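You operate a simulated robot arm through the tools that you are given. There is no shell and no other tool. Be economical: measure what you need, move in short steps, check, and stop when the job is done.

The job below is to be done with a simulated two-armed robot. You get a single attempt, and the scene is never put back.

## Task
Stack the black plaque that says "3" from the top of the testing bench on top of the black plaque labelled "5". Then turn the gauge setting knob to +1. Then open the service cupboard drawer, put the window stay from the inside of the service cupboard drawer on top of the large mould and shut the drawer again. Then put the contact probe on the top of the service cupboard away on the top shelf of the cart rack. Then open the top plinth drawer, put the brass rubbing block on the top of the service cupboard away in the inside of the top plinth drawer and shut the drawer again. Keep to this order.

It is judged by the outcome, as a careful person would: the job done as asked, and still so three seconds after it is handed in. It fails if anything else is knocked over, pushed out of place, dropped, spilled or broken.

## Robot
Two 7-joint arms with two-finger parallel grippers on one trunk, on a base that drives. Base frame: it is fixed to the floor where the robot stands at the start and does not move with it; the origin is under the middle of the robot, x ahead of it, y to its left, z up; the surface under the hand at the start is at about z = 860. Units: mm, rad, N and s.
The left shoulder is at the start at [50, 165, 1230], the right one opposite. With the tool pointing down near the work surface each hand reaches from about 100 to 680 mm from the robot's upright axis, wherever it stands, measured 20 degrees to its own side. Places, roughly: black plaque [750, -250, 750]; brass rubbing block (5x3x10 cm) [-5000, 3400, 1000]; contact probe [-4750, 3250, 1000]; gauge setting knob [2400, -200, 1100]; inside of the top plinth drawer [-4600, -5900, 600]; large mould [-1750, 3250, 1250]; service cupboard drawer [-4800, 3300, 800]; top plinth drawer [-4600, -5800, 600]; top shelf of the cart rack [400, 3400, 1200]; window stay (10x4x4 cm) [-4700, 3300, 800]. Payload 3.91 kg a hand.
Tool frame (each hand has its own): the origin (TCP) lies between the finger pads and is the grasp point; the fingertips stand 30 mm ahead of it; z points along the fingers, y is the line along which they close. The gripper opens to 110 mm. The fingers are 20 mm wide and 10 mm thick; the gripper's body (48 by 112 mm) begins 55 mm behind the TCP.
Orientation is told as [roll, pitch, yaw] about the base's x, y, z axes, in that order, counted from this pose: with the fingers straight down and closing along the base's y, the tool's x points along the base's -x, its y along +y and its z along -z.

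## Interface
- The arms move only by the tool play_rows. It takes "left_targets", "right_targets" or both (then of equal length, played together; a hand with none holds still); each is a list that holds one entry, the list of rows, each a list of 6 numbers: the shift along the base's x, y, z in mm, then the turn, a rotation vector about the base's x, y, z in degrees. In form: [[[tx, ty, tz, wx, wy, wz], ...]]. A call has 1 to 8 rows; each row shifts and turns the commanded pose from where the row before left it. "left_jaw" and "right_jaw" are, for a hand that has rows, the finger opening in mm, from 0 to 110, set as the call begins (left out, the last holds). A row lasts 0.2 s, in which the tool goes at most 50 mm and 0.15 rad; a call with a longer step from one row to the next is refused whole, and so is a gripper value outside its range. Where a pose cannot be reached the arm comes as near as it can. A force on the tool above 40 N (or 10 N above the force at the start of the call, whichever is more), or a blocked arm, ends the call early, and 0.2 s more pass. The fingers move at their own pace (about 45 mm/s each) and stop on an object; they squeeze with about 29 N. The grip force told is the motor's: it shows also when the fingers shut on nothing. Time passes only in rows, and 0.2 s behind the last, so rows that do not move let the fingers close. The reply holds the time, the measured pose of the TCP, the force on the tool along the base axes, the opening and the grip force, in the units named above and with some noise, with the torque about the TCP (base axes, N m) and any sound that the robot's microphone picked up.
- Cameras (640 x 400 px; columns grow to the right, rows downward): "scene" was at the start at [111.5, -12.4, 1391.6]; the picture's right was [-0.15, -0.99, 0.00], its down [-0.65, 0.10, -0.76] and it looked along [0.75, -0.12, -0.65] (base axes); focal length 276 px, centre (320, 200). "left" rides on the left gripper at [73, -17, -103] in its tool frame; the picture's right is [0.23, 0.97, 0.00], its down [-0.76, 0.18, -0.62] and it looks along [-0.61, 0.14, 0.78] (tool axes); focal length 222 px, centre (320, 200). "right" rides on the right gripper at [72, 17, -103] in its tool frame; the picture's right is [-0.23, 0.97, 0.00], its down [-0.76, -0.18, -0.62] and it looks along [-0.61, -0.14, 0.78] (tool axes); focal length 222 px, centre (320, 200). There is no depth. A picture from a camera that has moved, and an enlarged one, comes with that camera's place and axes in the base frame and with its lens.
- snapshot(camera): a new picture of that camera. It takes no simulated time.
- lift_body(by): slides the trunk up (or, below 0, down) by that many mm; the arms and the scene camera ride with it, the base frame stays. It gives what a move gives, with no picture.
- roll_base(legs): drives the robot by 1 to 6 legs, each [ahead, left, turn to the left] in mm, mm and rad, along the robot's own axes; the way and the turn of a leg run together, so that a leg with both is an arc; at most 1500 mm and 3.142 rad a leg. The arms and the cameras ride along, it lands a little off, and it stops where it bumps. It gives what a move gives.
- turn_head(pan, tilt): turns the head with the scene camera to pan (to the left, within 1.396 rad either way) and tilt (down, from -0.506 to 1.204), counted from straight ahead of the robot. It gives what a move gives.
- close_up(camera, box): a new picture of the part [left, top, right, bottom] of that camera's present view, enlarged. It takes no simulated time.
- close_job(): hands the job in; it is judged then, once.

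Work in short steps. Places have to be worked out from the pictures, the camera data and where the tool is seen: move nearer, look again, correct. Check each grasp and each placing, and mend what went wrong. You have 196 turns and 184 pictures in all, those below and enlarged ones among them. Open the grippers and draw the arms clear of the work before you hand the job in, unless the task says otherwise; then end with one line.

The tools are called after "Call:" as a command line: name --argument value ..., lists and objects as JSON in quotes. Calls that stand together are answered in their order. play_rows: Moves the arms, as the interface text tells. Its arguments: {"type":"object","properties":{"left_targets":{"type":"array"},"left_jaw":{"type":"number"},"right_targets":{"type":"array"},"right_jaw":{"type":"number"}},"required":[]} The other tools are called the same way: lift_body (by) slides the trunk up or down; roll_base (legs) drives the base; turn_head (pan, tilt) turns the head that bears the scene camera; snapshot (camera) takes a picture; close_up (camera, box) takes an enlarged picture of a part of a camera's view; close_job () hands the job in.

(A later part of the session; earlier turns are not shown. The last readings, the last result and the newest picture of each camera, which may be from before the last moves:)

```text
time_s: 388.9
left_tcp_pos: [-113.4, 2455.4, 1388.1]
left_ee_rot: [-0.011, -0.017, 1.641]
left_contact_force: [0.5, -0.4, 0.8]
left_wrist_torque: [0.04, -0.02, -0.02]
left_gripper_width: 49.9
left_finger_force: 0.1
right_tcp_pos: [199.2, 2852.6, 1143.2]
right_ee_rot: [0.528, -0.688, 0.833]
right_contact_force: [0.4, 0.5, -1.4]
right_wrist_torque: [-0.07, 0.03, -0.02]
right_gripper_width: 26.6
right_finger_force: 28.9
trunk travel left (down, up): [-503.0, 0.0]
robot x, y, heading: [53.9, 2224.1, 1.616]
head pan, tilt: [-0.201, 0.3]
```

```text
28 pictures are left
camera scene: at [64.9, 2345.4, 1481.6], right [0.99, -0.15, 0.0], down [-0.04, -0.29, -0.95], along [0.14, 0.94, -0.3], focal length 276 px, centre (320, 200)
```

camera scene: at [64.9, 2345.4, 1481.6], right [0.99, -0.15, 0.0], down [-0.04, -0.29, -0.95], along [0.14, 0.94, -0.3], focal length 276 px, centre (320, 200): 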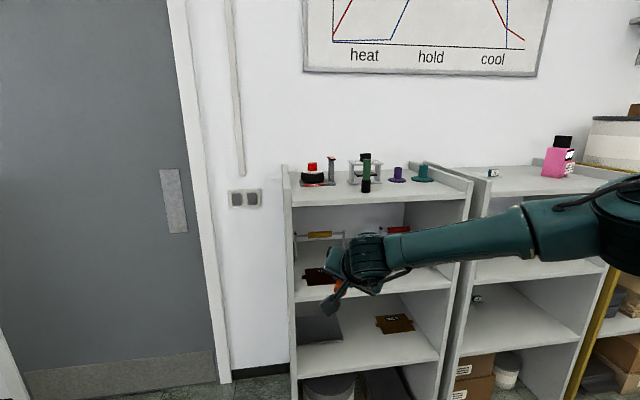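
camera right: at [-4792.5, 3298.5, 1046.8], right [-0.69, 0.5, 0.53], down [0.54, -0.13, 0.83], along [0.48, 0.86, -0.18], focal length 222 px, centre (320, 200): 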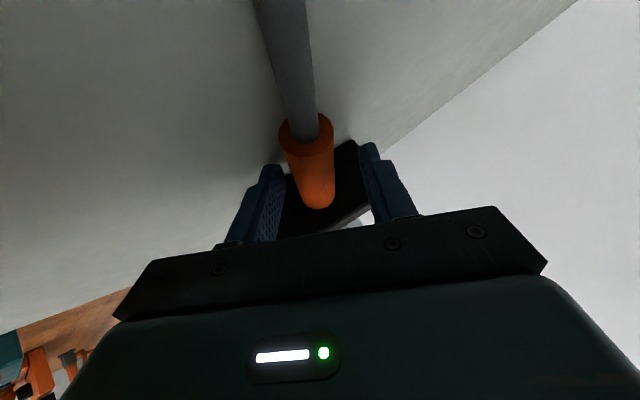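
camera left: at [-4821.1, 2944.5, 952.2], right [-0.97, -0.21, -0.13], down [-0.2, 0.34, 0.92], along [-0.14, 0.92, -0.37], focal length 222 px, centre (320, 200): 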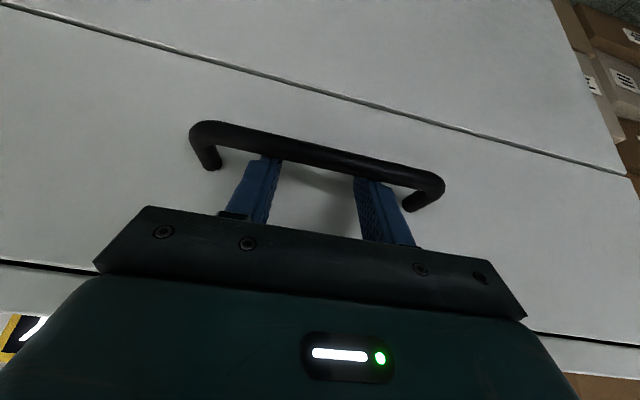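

The rack's top has items toward the middle/back with a free front strip. Raise and retract the probe before driving closer.

Call:
play_rows --right_targets '[[[0, -20, 30, 0, 0, 0], [0, -30, 30, 0, 0, 0], [0, -30, 30, 0, 0, 0], [0, -30, 30, 0, 0, 0], [0, -30, 30, 0, 0, 0], [0, -30, 25, 0, 0, 0], [0, -30, 10, 0, 0, 0]]]'

Call:
roll_base --legs '[[400, -130, -0.04]]'

Call:
turn_head --pan -0.25 --tilt 0.45

Call:
snapshot --camera "scene"

```text
time_s: 390.5
left_tcp_pos: [-112.3, 2454.0, 1390.0]
left_ee_rot: [-0.01, -0.02, 1.639]
left_contact_force: [-0.3, -0.3, 0.2]
left_wrist_torque: [-0.02, 0.0, 0.0]
left_gripper_width: 50.1
left_finger_force: 0.0
right_tcp_pos: [199.6, 2650.0, 1329.2]
right_ee_rot: [0.528, -0.689, 0.833]
right_contact_force: [0.0, -0.4, -1.1]
right_wrist_torque: [-0.07, 0.05, -0.03]
right_gripper_width: 26.3
right_finger_force: 28.8
trunk travel left (down, up): [-503.0, 0.0]
robot x, y, heading: [53.0, 2223.2, 1.619]
head pan, tilt: [-0.201, 0.3]
```

```text
time_s: 393.1
left_tcp_pos: [16.5, 2866.3, 1389.8]
left_ee_rot: [-0.009, -0.017, 1.599]
left_contact_force: [0.5, 0.4, -0.4]
left_wrist_torque: [-0.01, 0.0, 0.02]
left_gripper_width: 50.0
left_finger_force: 0.0
right_tcp_pos: [335.4, 3049.9, 1329.4]
right_ee_rot: [0.528, -0.686, 0.791]
right_contact_force: [0.0, -0.3, -2.4]
right_wrist_torque: [-0.07, 0.04, 0.02]
right_gripper_width: 26.7
right_finger_force: 28.8
trunk travel left (down, up): [-503.0, 0.0]
robot x, y, heading: [173.5, 2630.0, 1.576]
head pan, tilt: [-0.201, 0.3]
```

```text
time_s: 393.8
left_tcp_pos: [16.1, 2865.0, 1389.9]
left_ee_rot: [-0.011, -0.018, 1.598]
left_contact_force: [-0.7, 0.0, 0.7]
left_wrist_torque: [-0.01, 0.0, -0.02]
left_gripper_width: 50.2
left_finger_force: 0.1
right_tcp_pos: [335.2, 3048.7, 1328.8]
right_ee_rot: [0.527, -0.689, 0.792]
right_contact_force: [-0.6, 0.3, -1.2]
right_wrist_torque: [-0.05, 0.05, -0.02]
right_gripper_width: 26.7
right_finger_force: 28.9
trunk travel left (down, up): [-503.0, 0.0]
robot x, y, heading: [171.6, 2626.0, 1.581]
head pan, tilt: [-0.25, 0.45]
```

```text
27 pictures are left
camera scene: at [192.2, 2745.9, 1467.8], right [0.97, -0.24, 0.0], down [-0.1, -0.42, -0.9], along [0.22, 0.87, -0.43], focal length 276 px, centre (320, 200)
```

scene: 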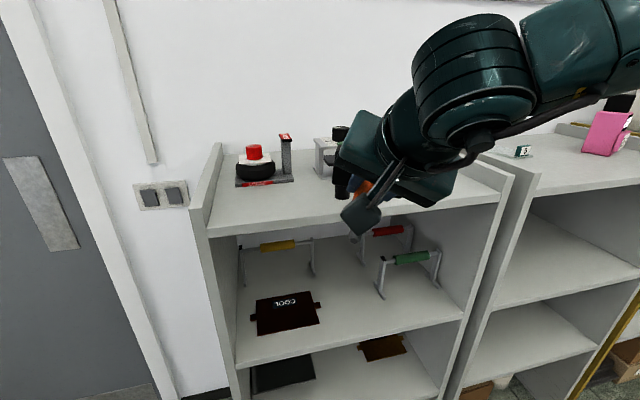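

Rack top front edge y≈3145, z≈1217, x 118–640; free area at front-left. Rotate the hand −25° so the probe lies more along x, and move the base in (200 ahead, 100 left).

Call:
play_rows --right_targets '[[[0, 0, 5, 0, 0, -6.25], [0, 0, 5, 0, 0, -6.25], [0, 0, 0, 0, 0, -6.25], [0, 0, 0, 0, 0, -6.25]]]'

Call:
roll_base --legs '[[195, 100, 0]]'

Call:
snapshot --camera "scene"

```text
time_s: 394.8
left_tcp_pos: [16.1, 2866.7, 1389.5]
left_ee_rot: [-0.011, -0.017, 1.6]
left_contact_force: [-0.5, -0.2, 1.0]
left_wrist_torque: [0.02, -0.02, 0.01]
left_gripper_width: 49.9
left_finger_force: 0.1
right_tcp_pos: [334.8, 3050.0, 1339.9]
right_ee_rot: [0.527, -0.689, 0.352]
right_contact_force: [0.7, -0.5, -2.0]
right_wrist_torque: [-0.08, 0.09, -0.01]
right_gripper_width: 26.4
right_finger_force: 28.8
trunk travel left (down, up): [-503.0, 0.0]
robot x, y, heading: [169.5, 2629.1, 1.581]
head pan, tilt: [-0.25, 0.45]
```

```text
time_s: 396.5
left_tcp_pos: [-84.9, 3060.2, 1388.5]
left_ee_rot: [-0.011, -0.018, 1.598]
left_contact_force: [0.0, 0.0, 0.5]
left_wrist_torque: [-0.03, -0.05, 0.0]
left_gripper_width: 50.0
left_finger_force: 0.1
right_tcp_pos: [233.1, 3245.3, 1340.6]
right_ee_rot: [0.527, -0.69, 0.357]
right_contact_force: [0.7, 0.4, -1.1]
right_wrist_torque: [-0.04, 0.07, -0.01]
right_gripper_width: 26.3
right_finger_force: 29.0
trunk travel left (down, up): [-503.0, 0.0]
robot x, y, heading: [68.0, 2821.6, 1.578]
head pan, tilt: [-0.25, 0.45]
```

```text
26 pictures are left
camera scene: at [91.4, 2942.0, 1467.7], right [0.97, -0.24, 0.0], down [-0.1, -0.42, -0.9], along [0.22, 0.87, -0.44], focal length 276 px, centre (320, 200)
```

scene: 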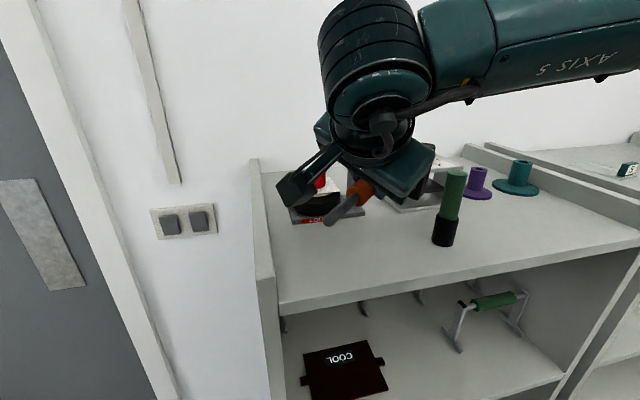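

Surface z≈1222, front edge y≈3175, black/green tool at x≈362. Target TCP (223,3222). Shift and descend.

Call:
play_rows --right_targets '[[[-5, -12, -10, 0, 0, 0], [-5, -11, -15, 0, 0, 0], [0, 0, -15, 0, 0, 0], [0, 0, -15, 0, 0, 0], [0, 0, -8, 0, 0, 0], [0, 0, 0, 0, 0, 0]]]'

Call:
close_up --camera "scene" --box '[240, 120, 480, 320]'

```text
time_s: 397.9
left_tcp_pos: [-85.8, 3061.9, 1389.6]
left_ee_rot: [-0.011, -0.019, 1.598]
left_contact_force: [-0.7, -0.6, 0.5]
left_wrist_torque: [-0.02, 0.01, 0.01]
left_gripper_width: 50.2
left_finger_force: 0.1
right_tcp_pos: [223.4, 3220.9, 1276.0]
right_ee_rot: [0.526, -0.691, 0.354]
right_contact_force: [-0.2, 0.4, -1.9]
right_wrist_torque: [-0.07, 0.08, 0.01]
right_gripper_width: 26.6
right_finger_force: 29.0
trunk travel left (down, up): [-503.0, 0.0]
robot x, y, heading: [70.8, 2822.8, 1.577]
head pan, tilt: [-0.25, 0.45]
```

```text
2.00 times, centred on (360, 220) of scene
camera zoom: at [91.6, 2941.5, 1467.7], right [0.97, -0.24, 0.0], down [-0.1, -0.42, -0.9], along [0.22, 0.87, -0.44], focal length 553 px, centre (240, 160)
```

zoom: 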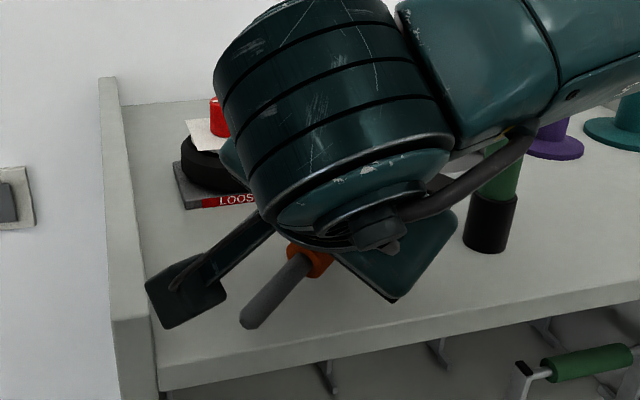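

Clear. Descend in small steps to contact.

Call:
play_rows --right_targets '[[[0, 0, -5, 0, 0, 0], [0, 0, -4, 0, 0, 0], [0, 0, -2, 0, 0, 0], [0, 0, -2, 0, 0, 0], [0, 0, -2, 0, 0, 0], [0, 0, -2, 0, 0, 0]]]'

```text
time_s: 399.3
left_tcp_pos: [-85.6, 3060.5, 1390.8]
left_ee_rot: [-0.009, -0.018, 1.598]
left_contact_force: [-0.7, -0.3, 0.1]
left_wrist_torque: [0.03, 0.02, 0.01]
left_gripper_width: 50.2
left_finger_force: 0.1
right_tcp_pos: [222.9, 3220.8, 1259.8]
right_ee_rot: [0.531, -0.692, 0.351]
right_contact_force: [1.1, -0.3, 9.1]
right_wrist_torque: [-0.05, -0.78, -0.03]
right_gripper_width: 26.5
right_finger_force: 28.5
trunk travel left (down, up): [-503.0, 0.0]
robot x, y, heading: [74.1, 2821.5, 1.578]
head pan, tilt: [-0.25, 0.45]
```

Contact at the expected height. Open modestly (to 42) and withdraw back along the finger direction.

Call:
play_rows --right_targets '[[[0, 0, 0, 0, 0, 0], [0, 0, 0, 0, 0, 0], [0, 0, 1, 0, 0, 0]]]' --right_jaw 42

Call:
play_rows --right_targets '[[[-3, -7, 8, 0, 0, 0], [-6, -13, 14, 0, 0, 0], [-10, -22, 24, 0, 0, 0], [-10, -25, 28, 0, 0, 0], [0, -35, 25, 0, 0, 0], [0, -40, 10, 0, 0, 0]]]'

Call:
snapshot --camera "scene"

```text
time_s: 400.1
left_tcp_pos: [-85.5, 3060.9, 1389.0]
left_ee_rot: [-0.011, -0.02, 1.601]
left_contact_force: [-0.3, -0.5, 0.1]
left_wrist_torque: [0.02, -0.02, -0.02]
left_gripper_width: 50.2
left_finger_force: 0.0
right_tcp_pos: [223.1, 3219.9, 1260.9]
right_ee_rot: [0.528, -0.69, 0.356]
right_contact_force: [0.4, -0.6, -0.6]
right_wrist_torque: [0.02, -0.04, -0.01]
right_gripper_width: 42.1
right_finger_force: 0.0
trunk travel left (down, up): [-503.0, 0.0]
robot x, y, heading: [70.7, 2825.6, 1.578]
head pan, tilt: [-0.25, 0.45]
```

```text
time_s: 401.5
left_tcp_pos: [-83.8, 3060.3, 1389.5]
left_ee_rot: [-0.01, -0.019, 1.599]
left_contact_force: [0.0, 0.2, -0.5]
left_wrist_torque: [-0.01, -0.01, -0.01]
left_gripper_width: 50.2
left_finger_force: 0.2
right_tcp_pos: [223.8, 3084.9, 1367.3]
right_ee_rot: [0.497, -0.656, 0.348]
right_contact_force: [-0.1, 0.1, 0.0]
right_wrist_torque: [0.0, 0.02, 0.04]
right_gripper_width: 41.8
right_finger_force: 0.1
right hand out of reach, approached as far as the arm can: row 3, 4
trunk travel left (down, up): [-503.0, 0.0]
robot x, y, heading: [67.8, 2821.6, 1.581]
head pan, tilt: [-0.25, 0.45]
```

```text
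24 pictures are left
camera scene: at [95.9, 2940.3, 1473.4], right [0.96, -0.28, 0.0], down [-0.11, -0.36, -0.93], along [0.26, 0.89, -0.38], focal length 276 px, centre (320, 200)
```

scene: 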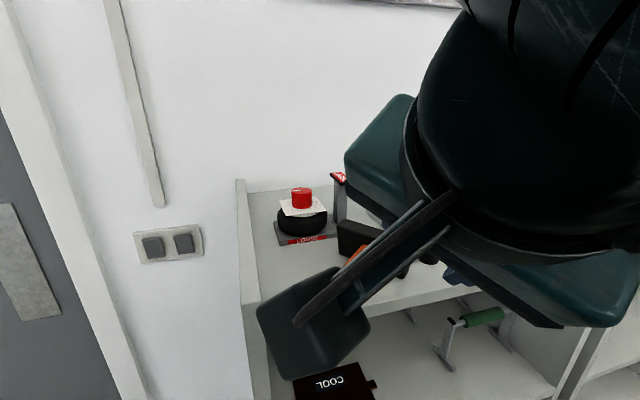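

The probe stays on the shelf behind the hand; the arm is close to the head camera. Back the base off and check.

Call:
roll_base --legs '[[-550, 0, 0]]'

Call:
play_rows --right_targets '[[[30, 10, -30, -8, 0, 5], [30, 10, -30, -8, 0, 5], [30, 10, -30, -8, 0, 5], [20, 0, -20, -8, 0, 5], [0, 0, 0, -5, 0, 5]]]' --right_jaw 100

Call:
turn_head --pan -0.2 --tilt 0.3

Call:
close_up --camera "scene" --box '[220, 100, 460, 250]'

```text
time_s: 404.7
left_tcp_pos: [-81.0, 2511.2, 1390.2]
left_ee_rot: [-0.01, -0.019, 1.596]
left_contact_force: [0.1, -0.8, 0.1]
left_wrist_torque: [0.02, 0.01, 0.01]
left_gripper_width: 50.0
left_finger_force: 0.1
right_tcp_pos: [226.3, 2534.5, 1366.9]
right_ee_rot: [0.5, -0.673, 0.349]
right_contact_force: [-0.2, 0.9, 0.3]
right_wrist_torque: [-0.02, -0.03, -0.02]
right_gripper_width: 41.9
right_finger_force: 0.0
trunk travel left (down, up): [-503.0, 0.0]
robot x, y, heading: [71.6, 2271.5, 1.575]
head pan, tilt: [-0.25, 0.45]
```

```text
refused: row 1 steps farther than a row can; nothing moved
```

```text
time_s: 405.4
left_tcp_pos: [-81.2, 2510.3, 1388.4]
left_ee_rot: [-0.01, -0.02, 1.598]
left_contact_force: [0.4, -0.4, 0.6]
left_wrist_torque: [-0.01, 0.0, 0.0]
left_gripper_width: 50.1
left_finger_force: 0.0
right_tcp_pos: [228.0, 2534.5, 1367.7]
right_ee_rot: [0.5, -0.67, 0.348]
right_contact_force: [0.0, -0.9, -1.0]
right_wrist_torque: [0.01, 0.04, 0.01]
right_gripper_width: 42.3
right_finger_force: 0.0
trunk travel left (down, up): [-503.0, 0.0]
robot x, y, heading: [74.0, 2273.7, 1.574]
head pan, tilt: [-0.201, 0.3]
```

```text
2.67 times, centred on (340, 175) of scene
camera zoom: at [94.0, 2393.5, 1481.8], right [0.97, -0.22, 0.0], down [-0.07, -0.29, -0.96], along [0.21, 0.93, -0.29], focal length 737 px, centre (267, 267)
```

zoom: 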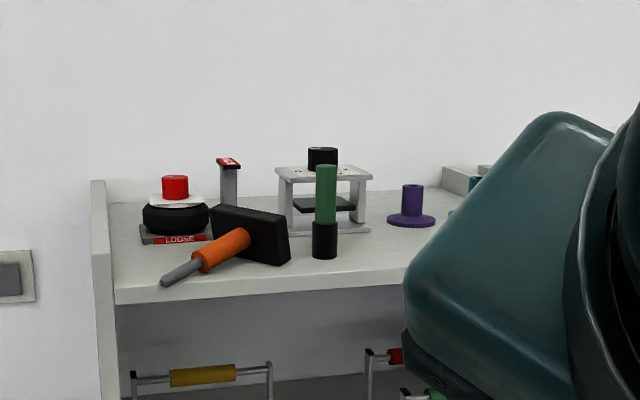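

Probe is safely on the top shelf. Move the right hand off to the side, then drive back to the cupboard for the brass block.

Call:
play_rows --right_targets '[[[25, 10, -30, -5, 0, 3], [25, 10, -30, -5, 0, 3], [25, 10, -30, -5, 0, 3], [10, 10, -30, -5, 0, 3], [0, 0, -30, -5, 0, 3], [0, 0, -30, -5, 0, 3]]]' --right_jaw 90

Call:
roll_base --legs '[[0, 0, 1.5708], [1500, 0, 0], [1500, 0, 0], [1500, 0, 0], [450, 0, 0], [0, 0, -1.5708]]'

Call:
turn_head --pan 0.0 --tilt 0.5

Call:
snapshot --camera "scene"

```text
time_s: 406.8
left_tcp_pos: [-81.1, 2511.7, 1388.1]
left_ee_rot: [-0.01, -0.018, 1.597]
left_contact_force: [-0.6, 0.3, 0.1]
left_wrist_torque: [0.0, 0.0, 0.0]
left_gripper_width: 50.1
left_finger_force: 0.0
right_tcp_pos: [308.2, 2584.7, 1195.3]
right_ee_rot: [0.015, -0.358, 0.919]
right_contact_force: [-0.2, 0.7, 0.1]
right_wrist_torque: [0.0, 0.01, 0.01]
right_gripper_width: 90.0
right_finger_force: 0.0
right hand out of reach, approached as far as the arm can: row 3, 5
trunk travel left (down, up): [-503.0, 0.0]
robot x, y, heading: [70.3, 2271.1, 1.575]
head pan, tilt: [-0.201, 0.3]
```

```text
time_s: 438.5
left_tcp_pos: [-5077.8, 2376.0, 1389.3]
left_ee_rot: [-0.011, -0.02, 1.618]
left_contact_force: [0.3, 0.4, -0.3]
left_wrist_torque: [0.02, 0.0, 0.0]
left_gripper_width: 50.2
left_finger_force: 0.1
right_tcp_pos: [-4691.1, 2459.0, 1195.4]
right_ee_rot: [0.018, -0.358, 0.935]
right_contact_force: [-1.1, -1.0, -0.1]
right_wrist_torque: [-0.02, 0.01, 0.0]
right_gripper_width: 89.8
right_finger_force: 0.0
trunk travel left (down, up): [-503.0, 0.0]
robot x, y, heading: [-4918.3, 2142.9, 1.595]
head pan, tilt: [-0.201, 0.3]
```

```text
time_s: 439.2
left_tcp_pos: [-5078.0, 2377.1, 1389.6]
left_ee_rot: [-0.01, -0.021, 1.618]
left_contact_force: [-0.3, -0.1, 0.4]
left_wrist_torque: [0.04, -0.03, -0.02]
left_gripper_width: 49.8
left_finger_force: 0.1
right_tcp_pos: [-4689.6, 2459.0, 1196.4]
right_ee_rot: [0.017, -0.357, 0.938]
right_contact_force: [-0.4, -0.9, -0.1]
right_wrist_torque: [0.01, -0.02, -0.01]
right_gripper_width: 90.0
right_finger_force: 0.2
trunk travel left (down, up): [-503.0, 0.0]
robot x, y, heading: [-4918.0, 2141.9, 1.597]
head pan, tilt: [0.0, 0.499]
```

```text
22 pictures are left
camera scene: at [-4922.5, 2261.7, 1463.3], right [1.0, 0.03, 0.0], down [0.01, -0.48, -0.88], along [-0.02, 0.88, -0.48], focal length 276 px, centre (320, 200)
```

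scene: 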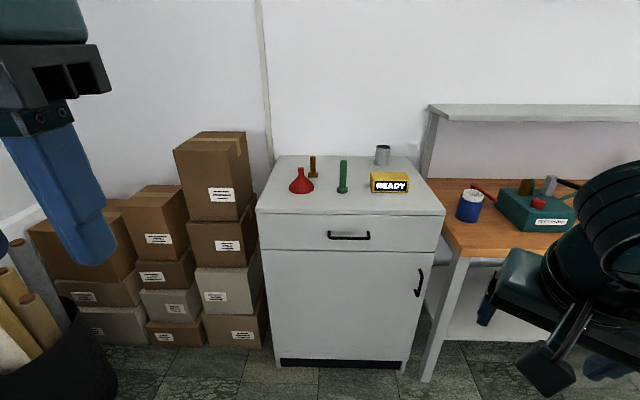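

Move in to the cupboard and bring the left hand above the brass block (≈[-4986,3363]).

Call:
roll_base --legs '[[0, 0, -0.025], [635, -38, 0]]'

Call:
play_rows --left_targets '[[[6, 30, -34, 0, 0, 0], [6, 30, -34, 0, 0, 0], [6, 30, -34, 0, 0, 0], [6, 30, -34, 0, 0, 0], [6, 35, -30, 0, 0, 0], [6, 38, -20, 0, 0, 0], [6, 40, -15, 0, 0, 0], [6, 40, -10, 0, 0, 0]]]' --left_jaw 64

Call:
snapshot --camera "scene"

```text
time_s: 443.4
left_tcp_pos: [-5039.5, 3026.0, 1389.3]
left_ee_rot: [-0.011, -0.018, 1.599]
left_contact_force: [0.3, -0.1, 0.3]
left_wrist_torque: [-0.01, 0.0, -0.01]
left_gripper_width: 50.0
left_finger_force: 0.0
right_tcp_pos: [-4650.8, 3101.4, 1195.0]
right_ee_rot: [0.016, -0.355, 0.919]
right_contact_force: [0.0, -0.3, 0.3]
right_wrist_torque: [0.02, -0.01, 0.0]
right_gripper_width: 90.2
right_finger_force: 0.0
trunk travel left (down, up): [-503.0, 0.0]
robot x, y, heading: [-4882.5, 2787.2, 1.579]
head pan, tilt: [0.0, 0.499]
stopped in leg 2: the robot was blocked; the commanded pose is now the measured one
```

```text
time_s: 445.1
left_tcp_pos: [-4990.5, 3299.9, 1177.1]
left_ee_rot: [-0.009, -0.017, 1.598]
left_contact_force: [-0.5, -0.1, 0.4]
left_wrist_torque: [-0.03, 0.01, 0.05]
left_gripper_width: 63.9
left_finger_force: 0.0
right_tcp_pos: [-4648.4, 3101.5, 1195.4]
right_ee_rot: [0.019, -0.357, 0.918]
right_contact_force: [-0.3, -0.5, 1.6]
right_wrist_torque: [-0.01, -0.01, -0.01]
right_gripper_width: 90.0
right_finger_force: 0.0
trunk travel left (down, up): [-503.0, 0.0]
robot x, y, heading: [-4883.7, 2786.2, 1.579]
head pan, tilt: [0.0, 0.499]
```

```text
21 pictures are left
camera scene: at [-4885.4, 2909.0, 1463.2], right [1.0, 0.01, 0.0], down [0.0, -0.48, -0.88], along [-0.01, 0.88, -0.48], focal length 276 px, centre (320, 200)
```

scene: 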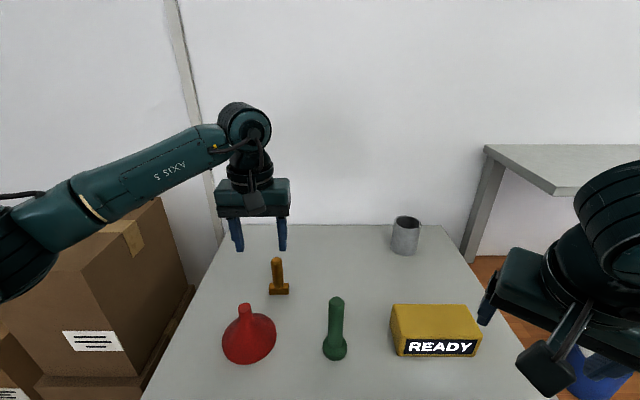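

Brass block at (−4985,3360), handle top ≈1073. Move over it and descend to z≈1085 for a check.

Call:
play_rows --left_targets '[[[2, 30, -20, 0, 0, 0], [3, 30, -20, 0, 0, 0], [0, 0, -25, 0, 0, 0], [0, 0, -20, 0, 0, 0], [0, 0, 0, 0, 0, 0]]]'

Call:
close_up --camera "left" --box '[200, 50, 440, 220]'

```text
time_s: 446.4
left_tcp_pos: [-4986.1, 3358.8, 1091.8]
left_ee_rot: [-0.011, -0.02, 1.599]
left_contact_force: [-0.8, -0.1, 0.9]
left_wrist_torque: [-0.01, 0.01, -0.01]
left_gripper_width: 64.0
left_finger_force: 0.0
right_tcp_pos: [-4649.8, 3099.9, 1195.0]
right_ee_rot: [0.017, -0.357, 0.917]
right_contact_force: [0.4, -0.1, 0.1]
right_wrist_torque: [0.0, 0.03, -0.03]
right_gripper_width: 90.1
right_finger_force: 0.1
trunk travel left (down, up): [-503.0, 0.0]
robot x, y, heading: [-4883.5, 2787.0, 1.579]
head pan, tilt: [0.0, 0.499]
```

```text
2.35 times, centred on (320, 135) of left
camera zoom: at [-4968.4, 3284.7, 1194.2], right [-0.97, -0.25, -0.01], down [-0.2, 0.74, 0.64], along [-0.15, 0.62, -0.77], focal length 523 px, centre (320, 353)
```

zoom: 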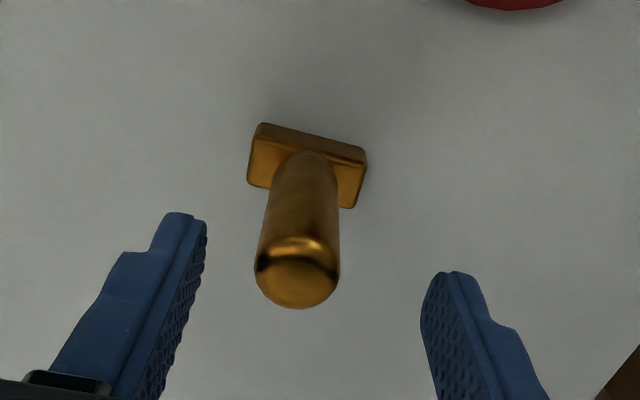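

Aligned (shift +4 in x). Descend to 1050 and grip.

Call:
play_rows --left_targets '[[[4, 2, -15, 0, 0, 0], [0, 0, -15, 0, 0, 0], [0, 0, -10, 0, 0, 0], [0, 0, -3, 0, 0, 0]]]'

Call:
play_rows --left_targets '[[[0, 0, 0, 0, 0, 0], [0, 0, 0, 0, 0, 0], [0, 0, 0, 0, 0, 0], [0, 0, 0, 0, 0, 0]]]' --left_jaw 5

Call:
play_rows --left_targets '[[[0, 0, 10, 0, 0, 0], [0, 0, 25, 0, 0, 0], [0, 0, 35, 0, 0, 0], [0, -20, 35, 0, 0, 0], [0, -35, 20, 0, 0, 0], [0, -40, 0, 0, 0, 0], [0, -40, 0, 0, 0, 0], [0, -40, 0, 0, 0, 0]]]'

Call:
snapshot --camera "scene"

```text
time_s: 447.4
left_tcp_pos: [-4983.0, 3360.8, 1050.6]
left_ee_rot: [-0.011, -0.021, 1.599]
left_contact_force: [0.6, 1.2, 0.9]
left_wrist_torque: [0.0, -0.01, -0.03]
left_gripper_width: 64.0
left_finger_force: 0.1
right_tcp_pos: [-4649.3, 3101.0, 1194.8]
right_ee_rot: [0.019, -0.357, 0.916]
right_contact_force: [0.2, -0.3, -0.2]
right_wrist_torque: [-0.01, 0.01, 0.02]
right_gripper_width: 90.1
right_finger_force: 0.0
trunk travel left (down, up): [-503.0, 0.0]
robot x, y, heading: [-4885.1, 2787.8, 1.58]
head pan, tilt: [0.0, 0.499]
```

```text
time_s: 448.4
left_tcp_pos: [-4983.2, 3361.6, 1051.1]
left_ee_rot: [-0.011, -0.019, 1.601]
left_contact_force: [-0.3, -0.2, 1.1]
left_wrist_torque: [-0.01, 0.1, 0.02]
left_gripper_width: 23.4
left_finger_force: 28.9
right_tcp_pos: [-4651.9, 3100.6, 1194.6]
right_ee_rot: [0.017, -0.356, 0.916]
right_contact_force: [-0.2, 0.2, 0.5]
right_wrist_torque: [0.01, 0.0, 0.01]
right_gripper_width: 90.2
right_finger_force: 0.0
trunk travel left (down, up): [-503.0, 0.0]
robot x, y, heading: [-4887.1, 2784.1, 1.574]
head pan, tilt: [0.0, 0.499]
```

```text
time_s: 450.1
left_tcp_pos: [-4980.2, 3186.5, 1176.0]
left_ee_rot: [-0.012, -0.02, 1.599]
left_contact_force: [0.2, 0.2, -1.6]
left_wrist_torque: [0.0, -0.02, 0.01]
left_gripper_width: 23.1
left_finger_force: 28.8
right_tcp_pos: [-4651.0, 3100.9, 1195.2]
right_ee_rot: [0.018, -0.358, 0.915]
right_contact_force: [-0.3, -0.6, 0.1]
right_wrist_torque: [0.01, 0.0, -0.03]
right_gripper_width: 90.0
right_finger_force: 0.0
trunk travel left (down, up): [-503.0, 0.0]
robot x, y, heading: [-4884.0, 2790.3, 1.575]
head pan, tilt: [0.0, 0.499]
```

```text
19 pictures are left
camera scene: at [-4886.0, 2907.8, 1463.3], right [1.0, 0.01, 0.0], down [0.0, -0.48, -0.88], along [-0.01, 0.88, -0.48], focal length 276 px, centre (320, 200)
```

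scene: 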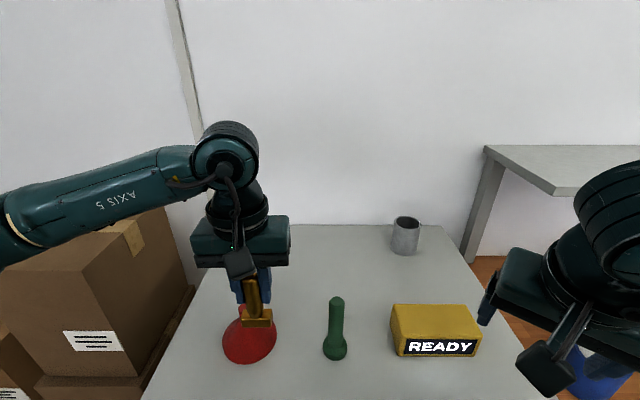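

Brass block held. Back off and turn to face −y to look along the route to the plinth drawer [-4600,-5800].

Call:
roll_base --legs '[[-800, 0, 0], [0, 0, -3.1], [0, 500, 0]]'

Call:
turn_head --pan 0.0 --tilt 0.15

Call:
snapshot --camera "scene"

```text
time_s: 466.1
left_tcp_pos: [-4268.2, 1631.9, 1174.0]
left_ee_rot: [-0.01, -0.019, -1.508]
left_contact_force: [-0.2, -0.1, -1.5]
left_wrist_torque: [-0.02, 0.03, 0.01]
left_gripper_width: 22.5
left_finger_force: 29.0
right_tcp_pos: [-4601.3, 1707.0, 1194.8]
right_ee_rot: [0.018, -0.358, -2.189]
right_contact_force: [0.1, -0.9, -1.1]
right_wrist_torque: [0.01, 0.02, 0.03]
right_gripper_width: 90.2
right_finger_force: 0.1
trunk travel left (down, up): [-503.0, 0.0]
robot x, y, heading: [-4380.1, 2025.9, -1.526]
head pan, tilt: [0.0, 0.499]
```

```text
time_s: 466.9
left_tcp_pos: [-4267.9, 1633.9, 1177.1]
left_ee_rot: [-0.01, -0.019, -1.508]
left_contact_force: [0.3, -1.0, -1.5]
left_wrist_torque: [0.01, 0.0, 0.0]
left_gripper_width: 23.0
left_finger_force: 29.3
right_tcp_pos: [-4601.0, 1707.7, 1194.1]
right_ee_rot: [0.019, -0.358, -2.189]
right_contact_force: [-0.4, 1.0, 0.3]
right_wrist_torque: [-0.02, -0.03, 0.02]
right_gripper_width: 90.1
right_finger_force: 0.0
trunk travel left (down, up): [-503.0, 0.0]
robot x, y, heading: [-4378.0, 2027.5, -1.526]
head pan, tilt: [0.0, 0.15]
```

```text
18 pictures are left
camera scene: at [-4375.1, 1906.5, 1495.6], right [-1.0, -0.04, 0.0], down [-0.01, 0.15, -0.99], along [0.04, -0.99, -0.15], focal length 276 px, centre (320, 200)
```

scene: 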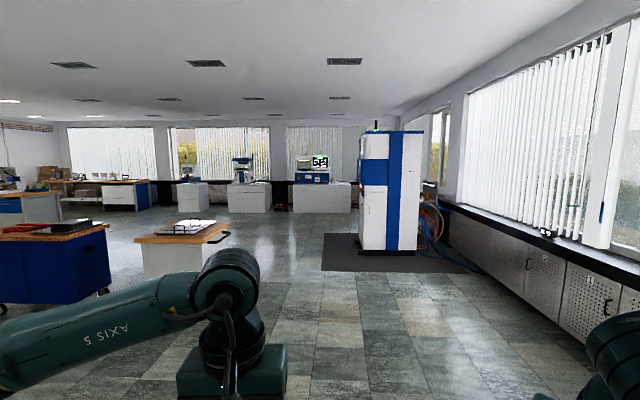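

The plinth is the white block with the blue instrument at the far end; the blue/white machine stands at x<−4250. Drive down the gap at x≈−3690.

Call:
roll_base --legs '[[0, 0, -0.045], [0, 690, 0], [1500, 0, 0], [1500, 0, 0], [1500, 0, 0], [1300, 0, 0]]'

Call:
turn_head --pan -0.4 --tilt 0.25

Call:
snapshot --camera "scene"

```text
time_s: 501.1
left_tcp_pos: [-3804.0, -4210.5, 1175.2]
left_ee_rot: [-0.012, -0.02, -1.567]
left_contact_force: [0.5, 0.2, -2.1]
left_wrist_torque: [-0.02, 0.01, -0.02]
left_gripper_width: 22.5
left_finger_force: 29.4
right_tcp_pos: [-4132.3, -4116.1, 1196.5]
right_ee_rot: [0.017, -0.357, -2.251]
right_contact_force: [0.0, -0.3, -0.2]
right_wrist_torque: [-0.03, 0.0, -0.02]
right_gripper_width: 89.9
right_finger_force: 0.1
trunk travel left (down, up): [-503.0, 0.0]
robot x, y, heading: [-3894.3, -3811.4, -1.592]
head pan, tilt: [0.0, 0.15]
```

```text
time_s: 501.9
left_tcp_pos: [-3804.0, -4211.6, 1176.0]
left_ee_rot: [-0.01, -0.02, -1.569]
left_contact_force: [-0.6, -0.2, -1.2]
left_wrist_torque: [0.04, 0.02, 0.0]
left_gripper_width: 22.5
left_finger_force: 28.5
right_tcp_pos: [-4134.3, -4116.1, 1195.3]
right_ee_rot: [0.016, -0.358, -2.252]
right_contact_force: [0.9, 0.3, 0.1]
right_wrist_torque: [-0.02, 0.01, -0.01]
right_gripper_width: 90.0
right_finger_force: 0.1
trunk travel left (down, up): [-503.0, 0.0]
robot x, y, heading: [-3886.5, -3808.3, -1.588]
head pan, tilt: [-0.4, 0.25]
```

```text
17 pictures are left
camera scene: at [-3930.1, -3923.1, 1486.4], right [-0.91, 0.41, 0.0], down [0.1, 0.23, -0.97], along [-0.39, -0.89, -0.25], focal length 276 px, centre (320, 200)
```

scene: 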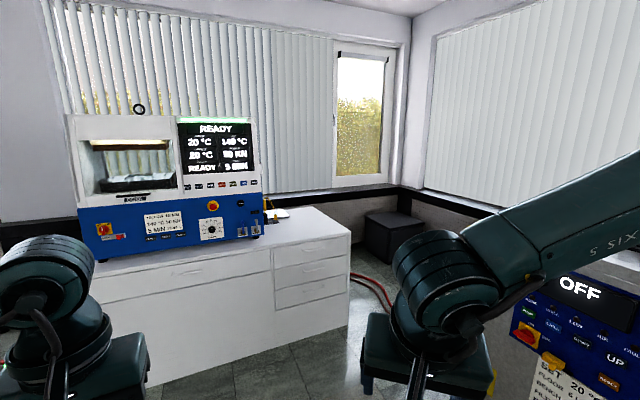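

The target is the top drawer of the right-hand column (centre ≈[-4590,-5540 front, z≈700]). Drive ahead then strafe right in front of it.

Call:
roll_base --legs '[[1050, 0, 0.018], [0, -690, 0]]'

Call:
turn_head --pan 0.0 --tilt 0.75

Call:
snapshot --camera "scene"

```text
time_s: 513.3
left_tcp_pos: [-4475.4, -5260.7, 1175.2]
left_ee_rot: [-0.009, -0.018, -1.552]
left_contact_force: [-0.5, 0.6, -1.8]
left_wrist_torque: [-0.06, -0.02, -0.03]
left_gripper_width: 22.6
left_finger_force: 29.2
right_tcp_pos: [-4805.0, -5170.9, 1194.3]
right_ee_rot: [0.018, -0.356, -2.233]
right_contact_force: [-0.1, 0.1, 0.0]
right_wrist_torque: [0.03, -0.02, 0.03]
right_gripper_width: 89.8
right_finger_force: 0.0
trunk travel left (down, up): [-503.0, 0.0]
robot x, y, heading: [-4568.2, -4857.4, -1.571]
head pan, tilt: [-0.4, 0.25]
```

```text
time_s: 514.2
left_tcp_pos: [-4475.4, -5260.6, 1175.7]
left_ee_rot: [-0.01, -0.019, -1.552]
left_contact_force: [0.0, -0.7, -2.7]
left_wrist_torque: [0.0, -0.01, 0.04]
left_gripper_width: 22.6
left_finger_force: 28.9
right_tcp_pos: [-4804.5, -5171.5, 1193.9]
right_ee_rot: [0.017, -0.358, -2.233]
right_contact_force: [-0.7, 1.1, -0.2]
right_wrist_torque: [-0.05, 0.01, 0.01]
right_gripper_width: 90.1
right_finger_force: 0.1
trunk travel left (down, up): [-503.0, 0.0]
robot x, y, heading: [-4567.3, -4857.5, -1.569]
head pan, tilt: [0.0, 0.75]
```

```text
16 pictures are left
camera scene: at [-4569.7, -4971.5, 1441.4], right [-1.0, 0.0, 0.0], down [0.0, 0.68, -0.73], along [0.0, -0.73, -0.68], focal length 276 px, centre (320, 200)
```

scene: 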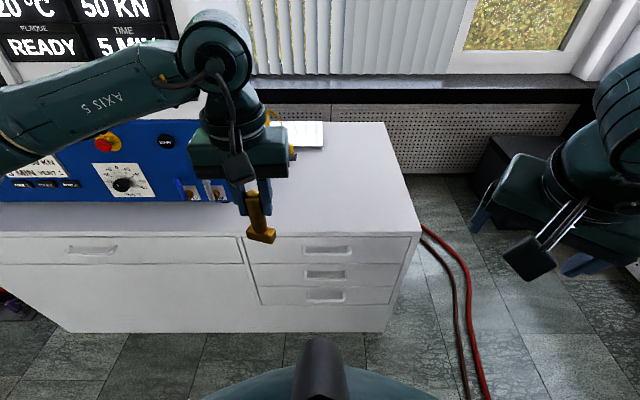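

Call:
close_up --camera "scene" --box '[240, 225, 430, 320]'

```text
3.37 times, centred on (335, 272) of scene
camera zoom: at [-4569.7, -4971.5, 1441.4], right [-1.0, 0.0, 0.0], down [0.0, 0.68, -0.73], along [0.0, -0.73, -0.68], focal length 931 px, centre (270, -44)
```

zoom: 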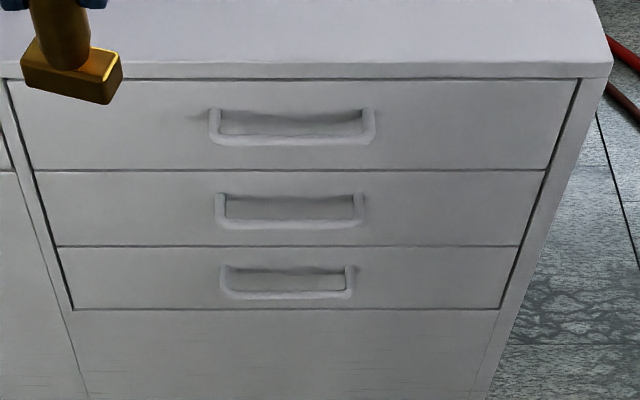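

Top bar ≈[-4590,-5478,737], face ≈−5523. Level up: yaw the right hand to face the plinth with 30° tilt, raise the left hand with the block, then lower the trunk.

Call:
play_rows --right_targets '[[[20, 0, 0, 0, 0, 7.6], [20, 0, 0, 0, 0, 7.6], [20, 0, 0, 0, 0, 7.6], [20, 0, 0, 0, 0, 7.6], [20, 0, 0, 0, 0, 7.6], [20, 0, 0, -4.8, 0, 0], [20, 0, 0, -4.8, 0, 0]]]' --left_targets '[[[10, 10, 30, 0, 0, 0], [10, 10, 30, 0, 0, 0], [10, 10, 30, 0, 0, 0], [10, 10, 30, 0, 0, 0], [10, 0, 30, 0, 0, 0], [10, 0, 20, 0, 0, 0], [0, 0, 0, 0, 0, 0]]]' --right_jaw 50

Call:
lift_body --by -330

Call:
snapshot --camera "scene"

```text
time_s: 515.8
left_tcp_pos: [-4414.9, -5222.6, 1344.9]
left_ee_rot: [-0.012, -0.016, -1.551]
left_contact_force: [-0.7, 0.3, -2.0]
left_wrist_torque: [0.04, 0.02, -0.04]
left_gripper_width: 22.5
left_finger_force: 29.2
right_tcp_pos: [-4664.1, -5175.3, 1197.6]
right_ee_rot: [0.018, -0.525, -1.572]
right_contact_force: [0.6, 0.4, 0.7]
right_wrist_torque: [0.0, -0.01, 0.02]
right_gripper_width: 50.1
right_finger_force: 0.1
right hand out of reach, approached as far as the arm can: row 7
trunk travel left (down, up): [-503.0, 0.0]
robot x, y, heading: [-4569.0, -4859.2, -1.571]
head pan, tilt: [0.0, 0.75]
```

```text
time_s: 519.1
left_tcp_pos: [-4414.3, -5220.0, 1014.8]
left_ee_rot: [-0.01, -0.019, -1.552]
left_contact_force: [-0.2, -0.2, -1.9]
left_wrist_torque: [-0.01, 0.03, 0.02]
left_gripper_width: 22.6
left_finger_force: 28.7
right_tcp_pos: [-4663.1, -5173.6, 866.2]
right_ee_rot: [0.015, -0.523, -1.57]
right_contact_force: [0.2, 0.0, 0.1]
right_wrist_torque: [-0.01, 0.02, 0.02]
right_gripper_width: 50.1
right_finger_force: 0.1
trunk travel left (down, up): [-173.0, 330.0]
robot x, y, heading: [-4565.4, -4854.8, -1.572]
head pan, tilt: [0.0, 0.75]
```

```text
14 pictures are left
camera scene: at [-4569.6, -4971.4, 1111.3], right [-1.0, 0.0, 0.0], down [0.0, 0.68, -0.73], along [0.0, -0.73, -0.68], focal length 276 px, centre (320, 200)
```

scene: 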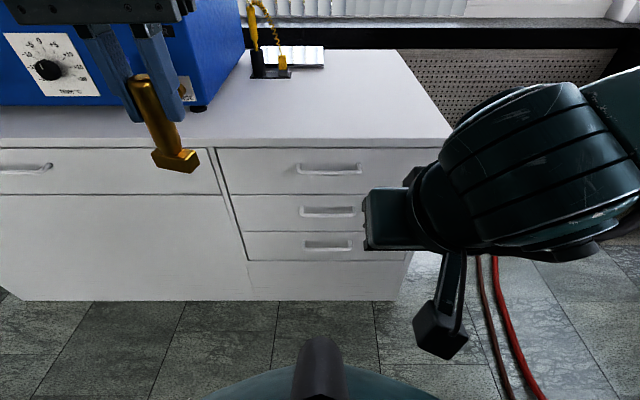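

Refined bar: (−4591,−5495,717). Move base 120 ahead, then hook the bar with the right fingertips as before.

Call:
roll_base --legs '[[120, 0, 0]]'

Call:
play_rows --right_targets '[[[15, -35, -13, 0, 0, 0], [15, -35, -13, 0, 0, 0], [15, -35, -14, 0, 0, 0], [14, -35, -14, 0, 0, 0], [13, -35, -14, 0, 0, 0]]]'

Call:
close_up --camera "right" --box '[180, 40, 460, 215]'

```text
time_s: 520.3
left_tcp_pos: [-4413.9, -5340.2, 1014.5]
left_ee_rot: [-0.012, -0.02, -1.551]
left_contact_force: [0.2, 0.1, -1.6]
left_wrist_torque: [0.02, -0.02, 0.0]
left_gripper_width: 22.5
left_finger_force: 29.4
right_tcp_pos: [-4663.4, -5291.5, 867.1]
right_ee_rot: [0.017, -0.524, -1.573]
right_contact_force: [-0.5, 0.9, -0.1]
right_wrist_torque: [0.02, 0.0, -0.01]
right_gripper_width: 50.1
right_finger_force: 0.0
trunk travel left (down, up): [-173.0, 330.0]
robot x, y, heading: [-4568.3, -4977.4, -1.572]
head pan, tilt: [0.0, 0.75]
```

```text
time_s: 521.5
left_tcp_pos: [-4415.6, -5339.3, 1015.0]
left_ee_rot: [-0.009, -0.02, -1.55]
left_contact_force: [0.6, 0.0, -0.8]
left_wrist_torque: [-0.04, -0.03, -0.01]
left_gripper_width: 22.6
left_finger_force: 28.8
right_tcp_pos: [-4663.1, -5435.3, 821.7]
right_ee_rot: [0.015, -0.527, -1.57]
right_contact_force: [1.2, 0.5, -0.1]
right_wrist_torque: [0.0, -0.02, 0.0]
right_gripper_width: 50.0
right_finger_force: 0.0
right hand out of reach, approached as far as the arm can: row 1, 2, 3, 4, 5
trunk travel left (down, up): [-173.0, 330.0]
robot x, y, heading: [-4567.1, -4981.2, -1.568]
head pan, tilt: [0.0, 0.75]
```

```text
2.29 times, centred on (320, 128) of right
camera zoom: at [-4648.2, -5319.8, 874.2], right [0.97, -0.19, 0.13], down [-0.19, -0.35, 0.92], along [-0.13, -0.92, -0.38], focal length 508 px, centre (320, 366)
```

zoom: 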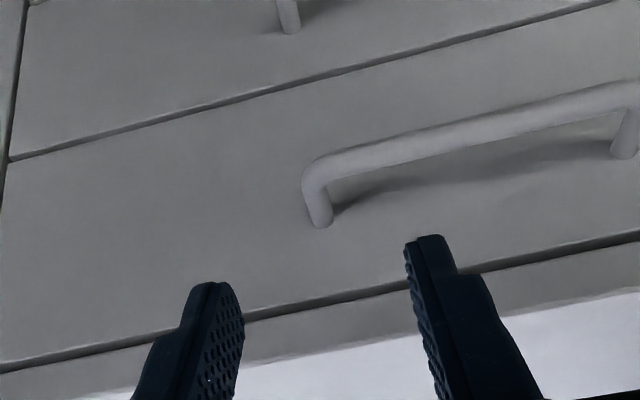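

Arm won't cross further; shift the base 72 mm left instead, then lower along the finger direction behind the bar.

Call:
roll_base --legs '[[15, 72, 0]]'

Call:
play_rows --right_targets '[[[0, -3, 0, 0, 0, 0], [0, -10, -18, 0, 0, 0], [0, -11, -19, 0, 0, 0], [0, -11, -19, 0, 0, 0], [0, -11, -19, 0, 0, 0], [0, -10, -18, 0, 0, 0]]]'

Call:
close_up --camera "right" --box '[180, 40, 460, 215]'

```text
time_s: 522.8
left_tcp_pos: [-4342.4, -5355.6, 1015.2]
left_ee_rot: [-0.01, -0.019, -1.551]
left_contact_force: [-0.5, 0.2, -2.3]
left_wrist_torque: [0.02, 0.05, -0.01]
left_gripper_width: 22.6
left_finger_force: 28.9
right_tcp_pos: [-4590.3, -5449.0, 822.6]
right_ee_rot: [0.019, -0.523, -1.569]
right_contact_force: [0.9, -0.1, -1.0]
right_wrist_torque: [0.0, 0.0, -0.02]
right_gripper_width: 50.0
right_finger_force: 0.0
trunk travel left (down, up): [-173.0, 330.0]
robot x, y, heading: [-4498.1, -4993.9, -1.568]
head pan, tilt: [0.0, 0.75]
```

```text
time_s: 524.2
left_tcp_pos: [-4342.5, -5355.5, 1015.3]
left_ee_rot: [-0.011, -0.02, -1.552]
left_contact_force: [0.0, -0.6, -1.2]
left_wrist_torque: [-0.03, 0.02, -0.02]
left_gripper_width: 22.5
left_finger_force: 29.2
right_tcp_pos: [-4632.4, -5491.9, 746.6]
right_ee_rot: [0.02, -0.526, -1.571]
right_contact_force: [-0.3, -0.9, 0.3]
right_wrist_torque: [-0.01, -0.03, -0.03]
right_gripper_width: 50.0
right_finger_force: 0.1
right hand out of reach, approached as far as the arm can: row 2, 3, 4, 5, 6
trunk travel left (down, up): [-173.0, 330.0]
robot x, y, heading: [-4497.7, -4995.0, -1.571]
head pan, tilt: [0.0, 0.75]
```

```text
2.29 times, centred on (320, 128) of right
camera zoom: at [-4618.2, -5376.8, 799.9], right [0.97, -0.19, 0.13], down [-0.19, -0.35, 0.92], along [-0.13, -0.92, -0.38], focal length 508 px, centre (320, 366)
```

zoom: 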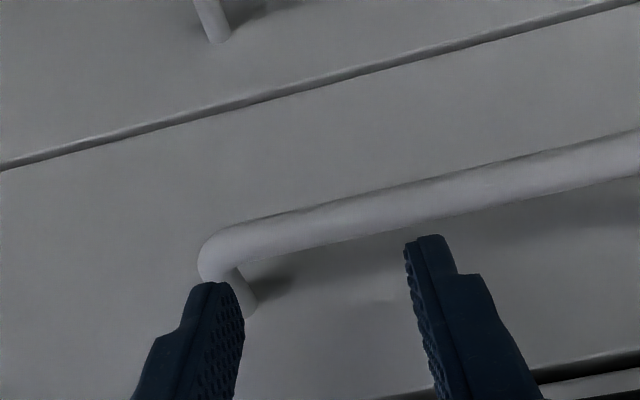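

The hand drifted right; do the last moves with trunk/base: raise 15, base 45 left & 14 ahead, then lower 33.

Call:
lift_body --by 15

Call:
roll_base --legs '[[14, 45, 0]]'

Call:
lift_body --by -32

Call:
close_up --camera "right" --box '[180, 40, 460, 215]'

```text
time_s: 524.9
left_tcp_pos: [-4343.6, -5354.7, 1029.0]
left_ee_rot: [-0.01, -0.018, -1.551]
left_contact_force: [0.2, 0.4, -1.7]
left_wrist_torque: [0.0, 0.0, 0.03]
left_gripper_width: 22.5
left_finger_force: 29.0
right_tcp_pos: [-4633.3, -5492.3, 761.5]
right_ee_rot: [0.019, -0.523, -1.571]
right_contact_force: [0.7, -0.1, -0.6]
right_wrist_torque: [0.02, 0.03, 0.02]
right_gripper_width: 50.0
right_finger_force: 0.0
trunk travel left (down, up): [-188.0, 315.0]
robot x, y, heading: [-4499.8, -4992.9, -1.569]
head pan, tilt: [0.0, 0.75]
```

```text
time_s: 525.9
left_tcp_pos: [-4297.9, -5368.7, 1029.2]
left_ee_rot: [-0.009, -0.019, -1.551]
left_contact_force: [-0.4, -0.8, -1.9]
left_wrist_torque: [0.01, -0.03, -0.03]
left_gripper_width: 22.7
left_finger_force: 29.3
right_tcp_pos: [-4587.4, -5505.8, 762.3]
right_ee_rot: [0.019, -0.526, -1.57]
right_contact_force: [0.4, 0.3, 0.3]
right_wrist_torque: [0.02, 0.01, 0.01]
right_gripper_width: 50.0
right_finger_force: 0.0
trunk travel left (down, up): [-188.0, 315.0]
robot x, y, heading: [-4451.9, -5004.6, -1.567]
head pan, tilt: [0.0, 0.75]
```

```text
time_s: 526.7
left_tcp_pos: [-4297.6, -5369.0, 998.1]
left_ee_rot: [-0.01, -0.019, -1.55]
left_contact_force: [-0.6, -0.1, -0.7]
left_wrist_torque: [0.02, -0.01, 0.0]
left_gripper_width: 22.4
left_finger_force: 28.6
right_tcp_pos: [-4586.8, -5506.8, 730.5]
right_ee_rot: [0.02, -0.525, -1.569]
right_contact_force: [0.9, -4.2, 0.3]
right_wrist_torque: [-0.11, 0.01, 0.09]
right_gripper_width: 49.8
right_finger_force: 0.1
trunk travel left (down, up): [-156.0, 347.0]
robot x, y, heading: [-4454.5, -5007.8, -1.569]
head pan, tilt: [0.0, 0.75]
```

```text
2.29 times, centred on (320, 128) of right
camera zoom: at [-4572.7, -5391.4, 783.1], right [0.97, -0.19, 0.13], down [-0.19, -0.35, 0.92], along [-0.12, -0.92, -0.37], focal length 508 px, centre (320, 366)
```

zoom: 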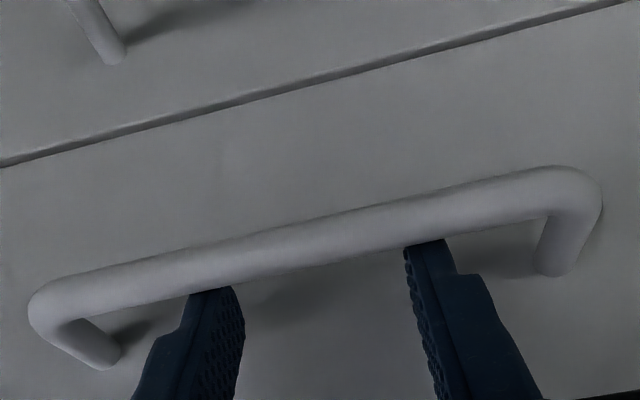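

Fingertips are behind the bar. Lower 5 mm more and reverse the base 270 mm to open.

Call:
lift_body --by -5

Call:
roll_base --legs '[[-270, 0, 0]]'

Call:
snapshot --camera "scene"

```text
time_s: 527.2
left_tcp_pos: [-4297.1, -5368.4, 992.8]
left_ee_rot: [-0.011, -0.02, -1.55]
left_contact_force: [-0.7, 0.6, -1.3]
left_wrist_torque: [0.01, 0.01, 0.03]
left_gripper_width: 22.4
left_finger_force: 29.5
right_tcp_pos: [-4587.7, -5507.1, 727.3]
right_ee_rot: [0.019, -0.528, -1.569]
right_contact_force: [0.9, -6.9, 10.5]
right_wrist_torque: [-0.1, 0.25, 0.19]
right_gripper_width: 50.1
right_finger_force: 0.1
trunk travel left (down, up): [-151.0, 352.0]
robot x, y, heading: [-4451.9, -5008.2, -1.573]
head pan, tilt: [0.0, 0.75]
```

```text
time_s: 529.1
left_tcp_pos: [-4298.2, -5105.8, 992.9]
left_ee_rot: [-0.01, -0.019, -1.553]
left_contact_force: [0.0, -0.1, -1.2]
left_wrist_torque: [-0.02, 0.02, 0.04]
left_gripper_width: 22.5
left_finger_force: 29.1
right_tcp_pos: [-4588.3, -5242.4, 725.7]
right_ee_rot: [0.02, -0.523, -1.571]
right_contact_force: [-0.3, -0.2, 0.4]
right_wrist_torque: [-0.03, 0.01, 0.01]
right_gripper_width: 50.1
right_finger_force: 0.1
trunk travel left (down, up): [-151.0, 352.0]
robot x, y, heading: [-4450.5, -4743.2, -1.568]
head pan, tilt: [0.0, 0.75]
```

```text
10 pictures are left
camera scene: at [-4453.7, -4856.5, 1089.3], right [-1.0, 0.0, 0.0], down [0.0, 0.68, -0.73], along [0.0, -0.73, -0.68], focal length 276 px, centre (320, 200)
```

scene: 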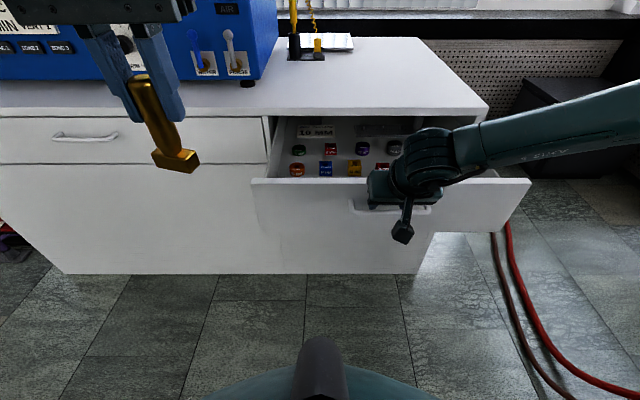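

Drawer is open ~280 mm with small pieces inside. Zoom to find free space.

Call:
close_up --camera "scene" --box '[250, 105, 500, 215]'

```text
2.56 times, centred on (375, 160) of scene
camera zoom: at [-4453.7, -4856.5, 1089.3], right [-1.0, 0.0, 0.0], down [0.0, 0.68, -0.73], along [0.0, -0.73, -0.68], focal length 708 px, centre (179, 302)
```

zoom: 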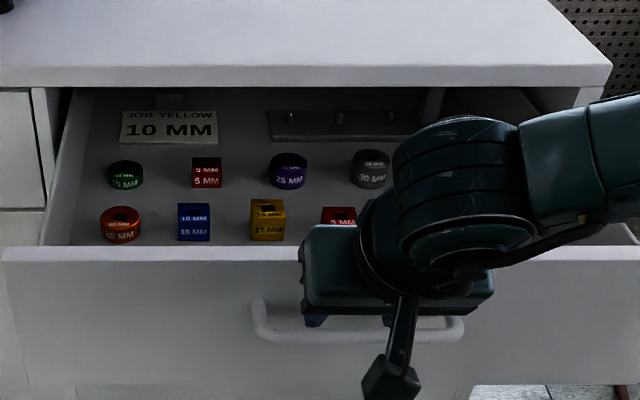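

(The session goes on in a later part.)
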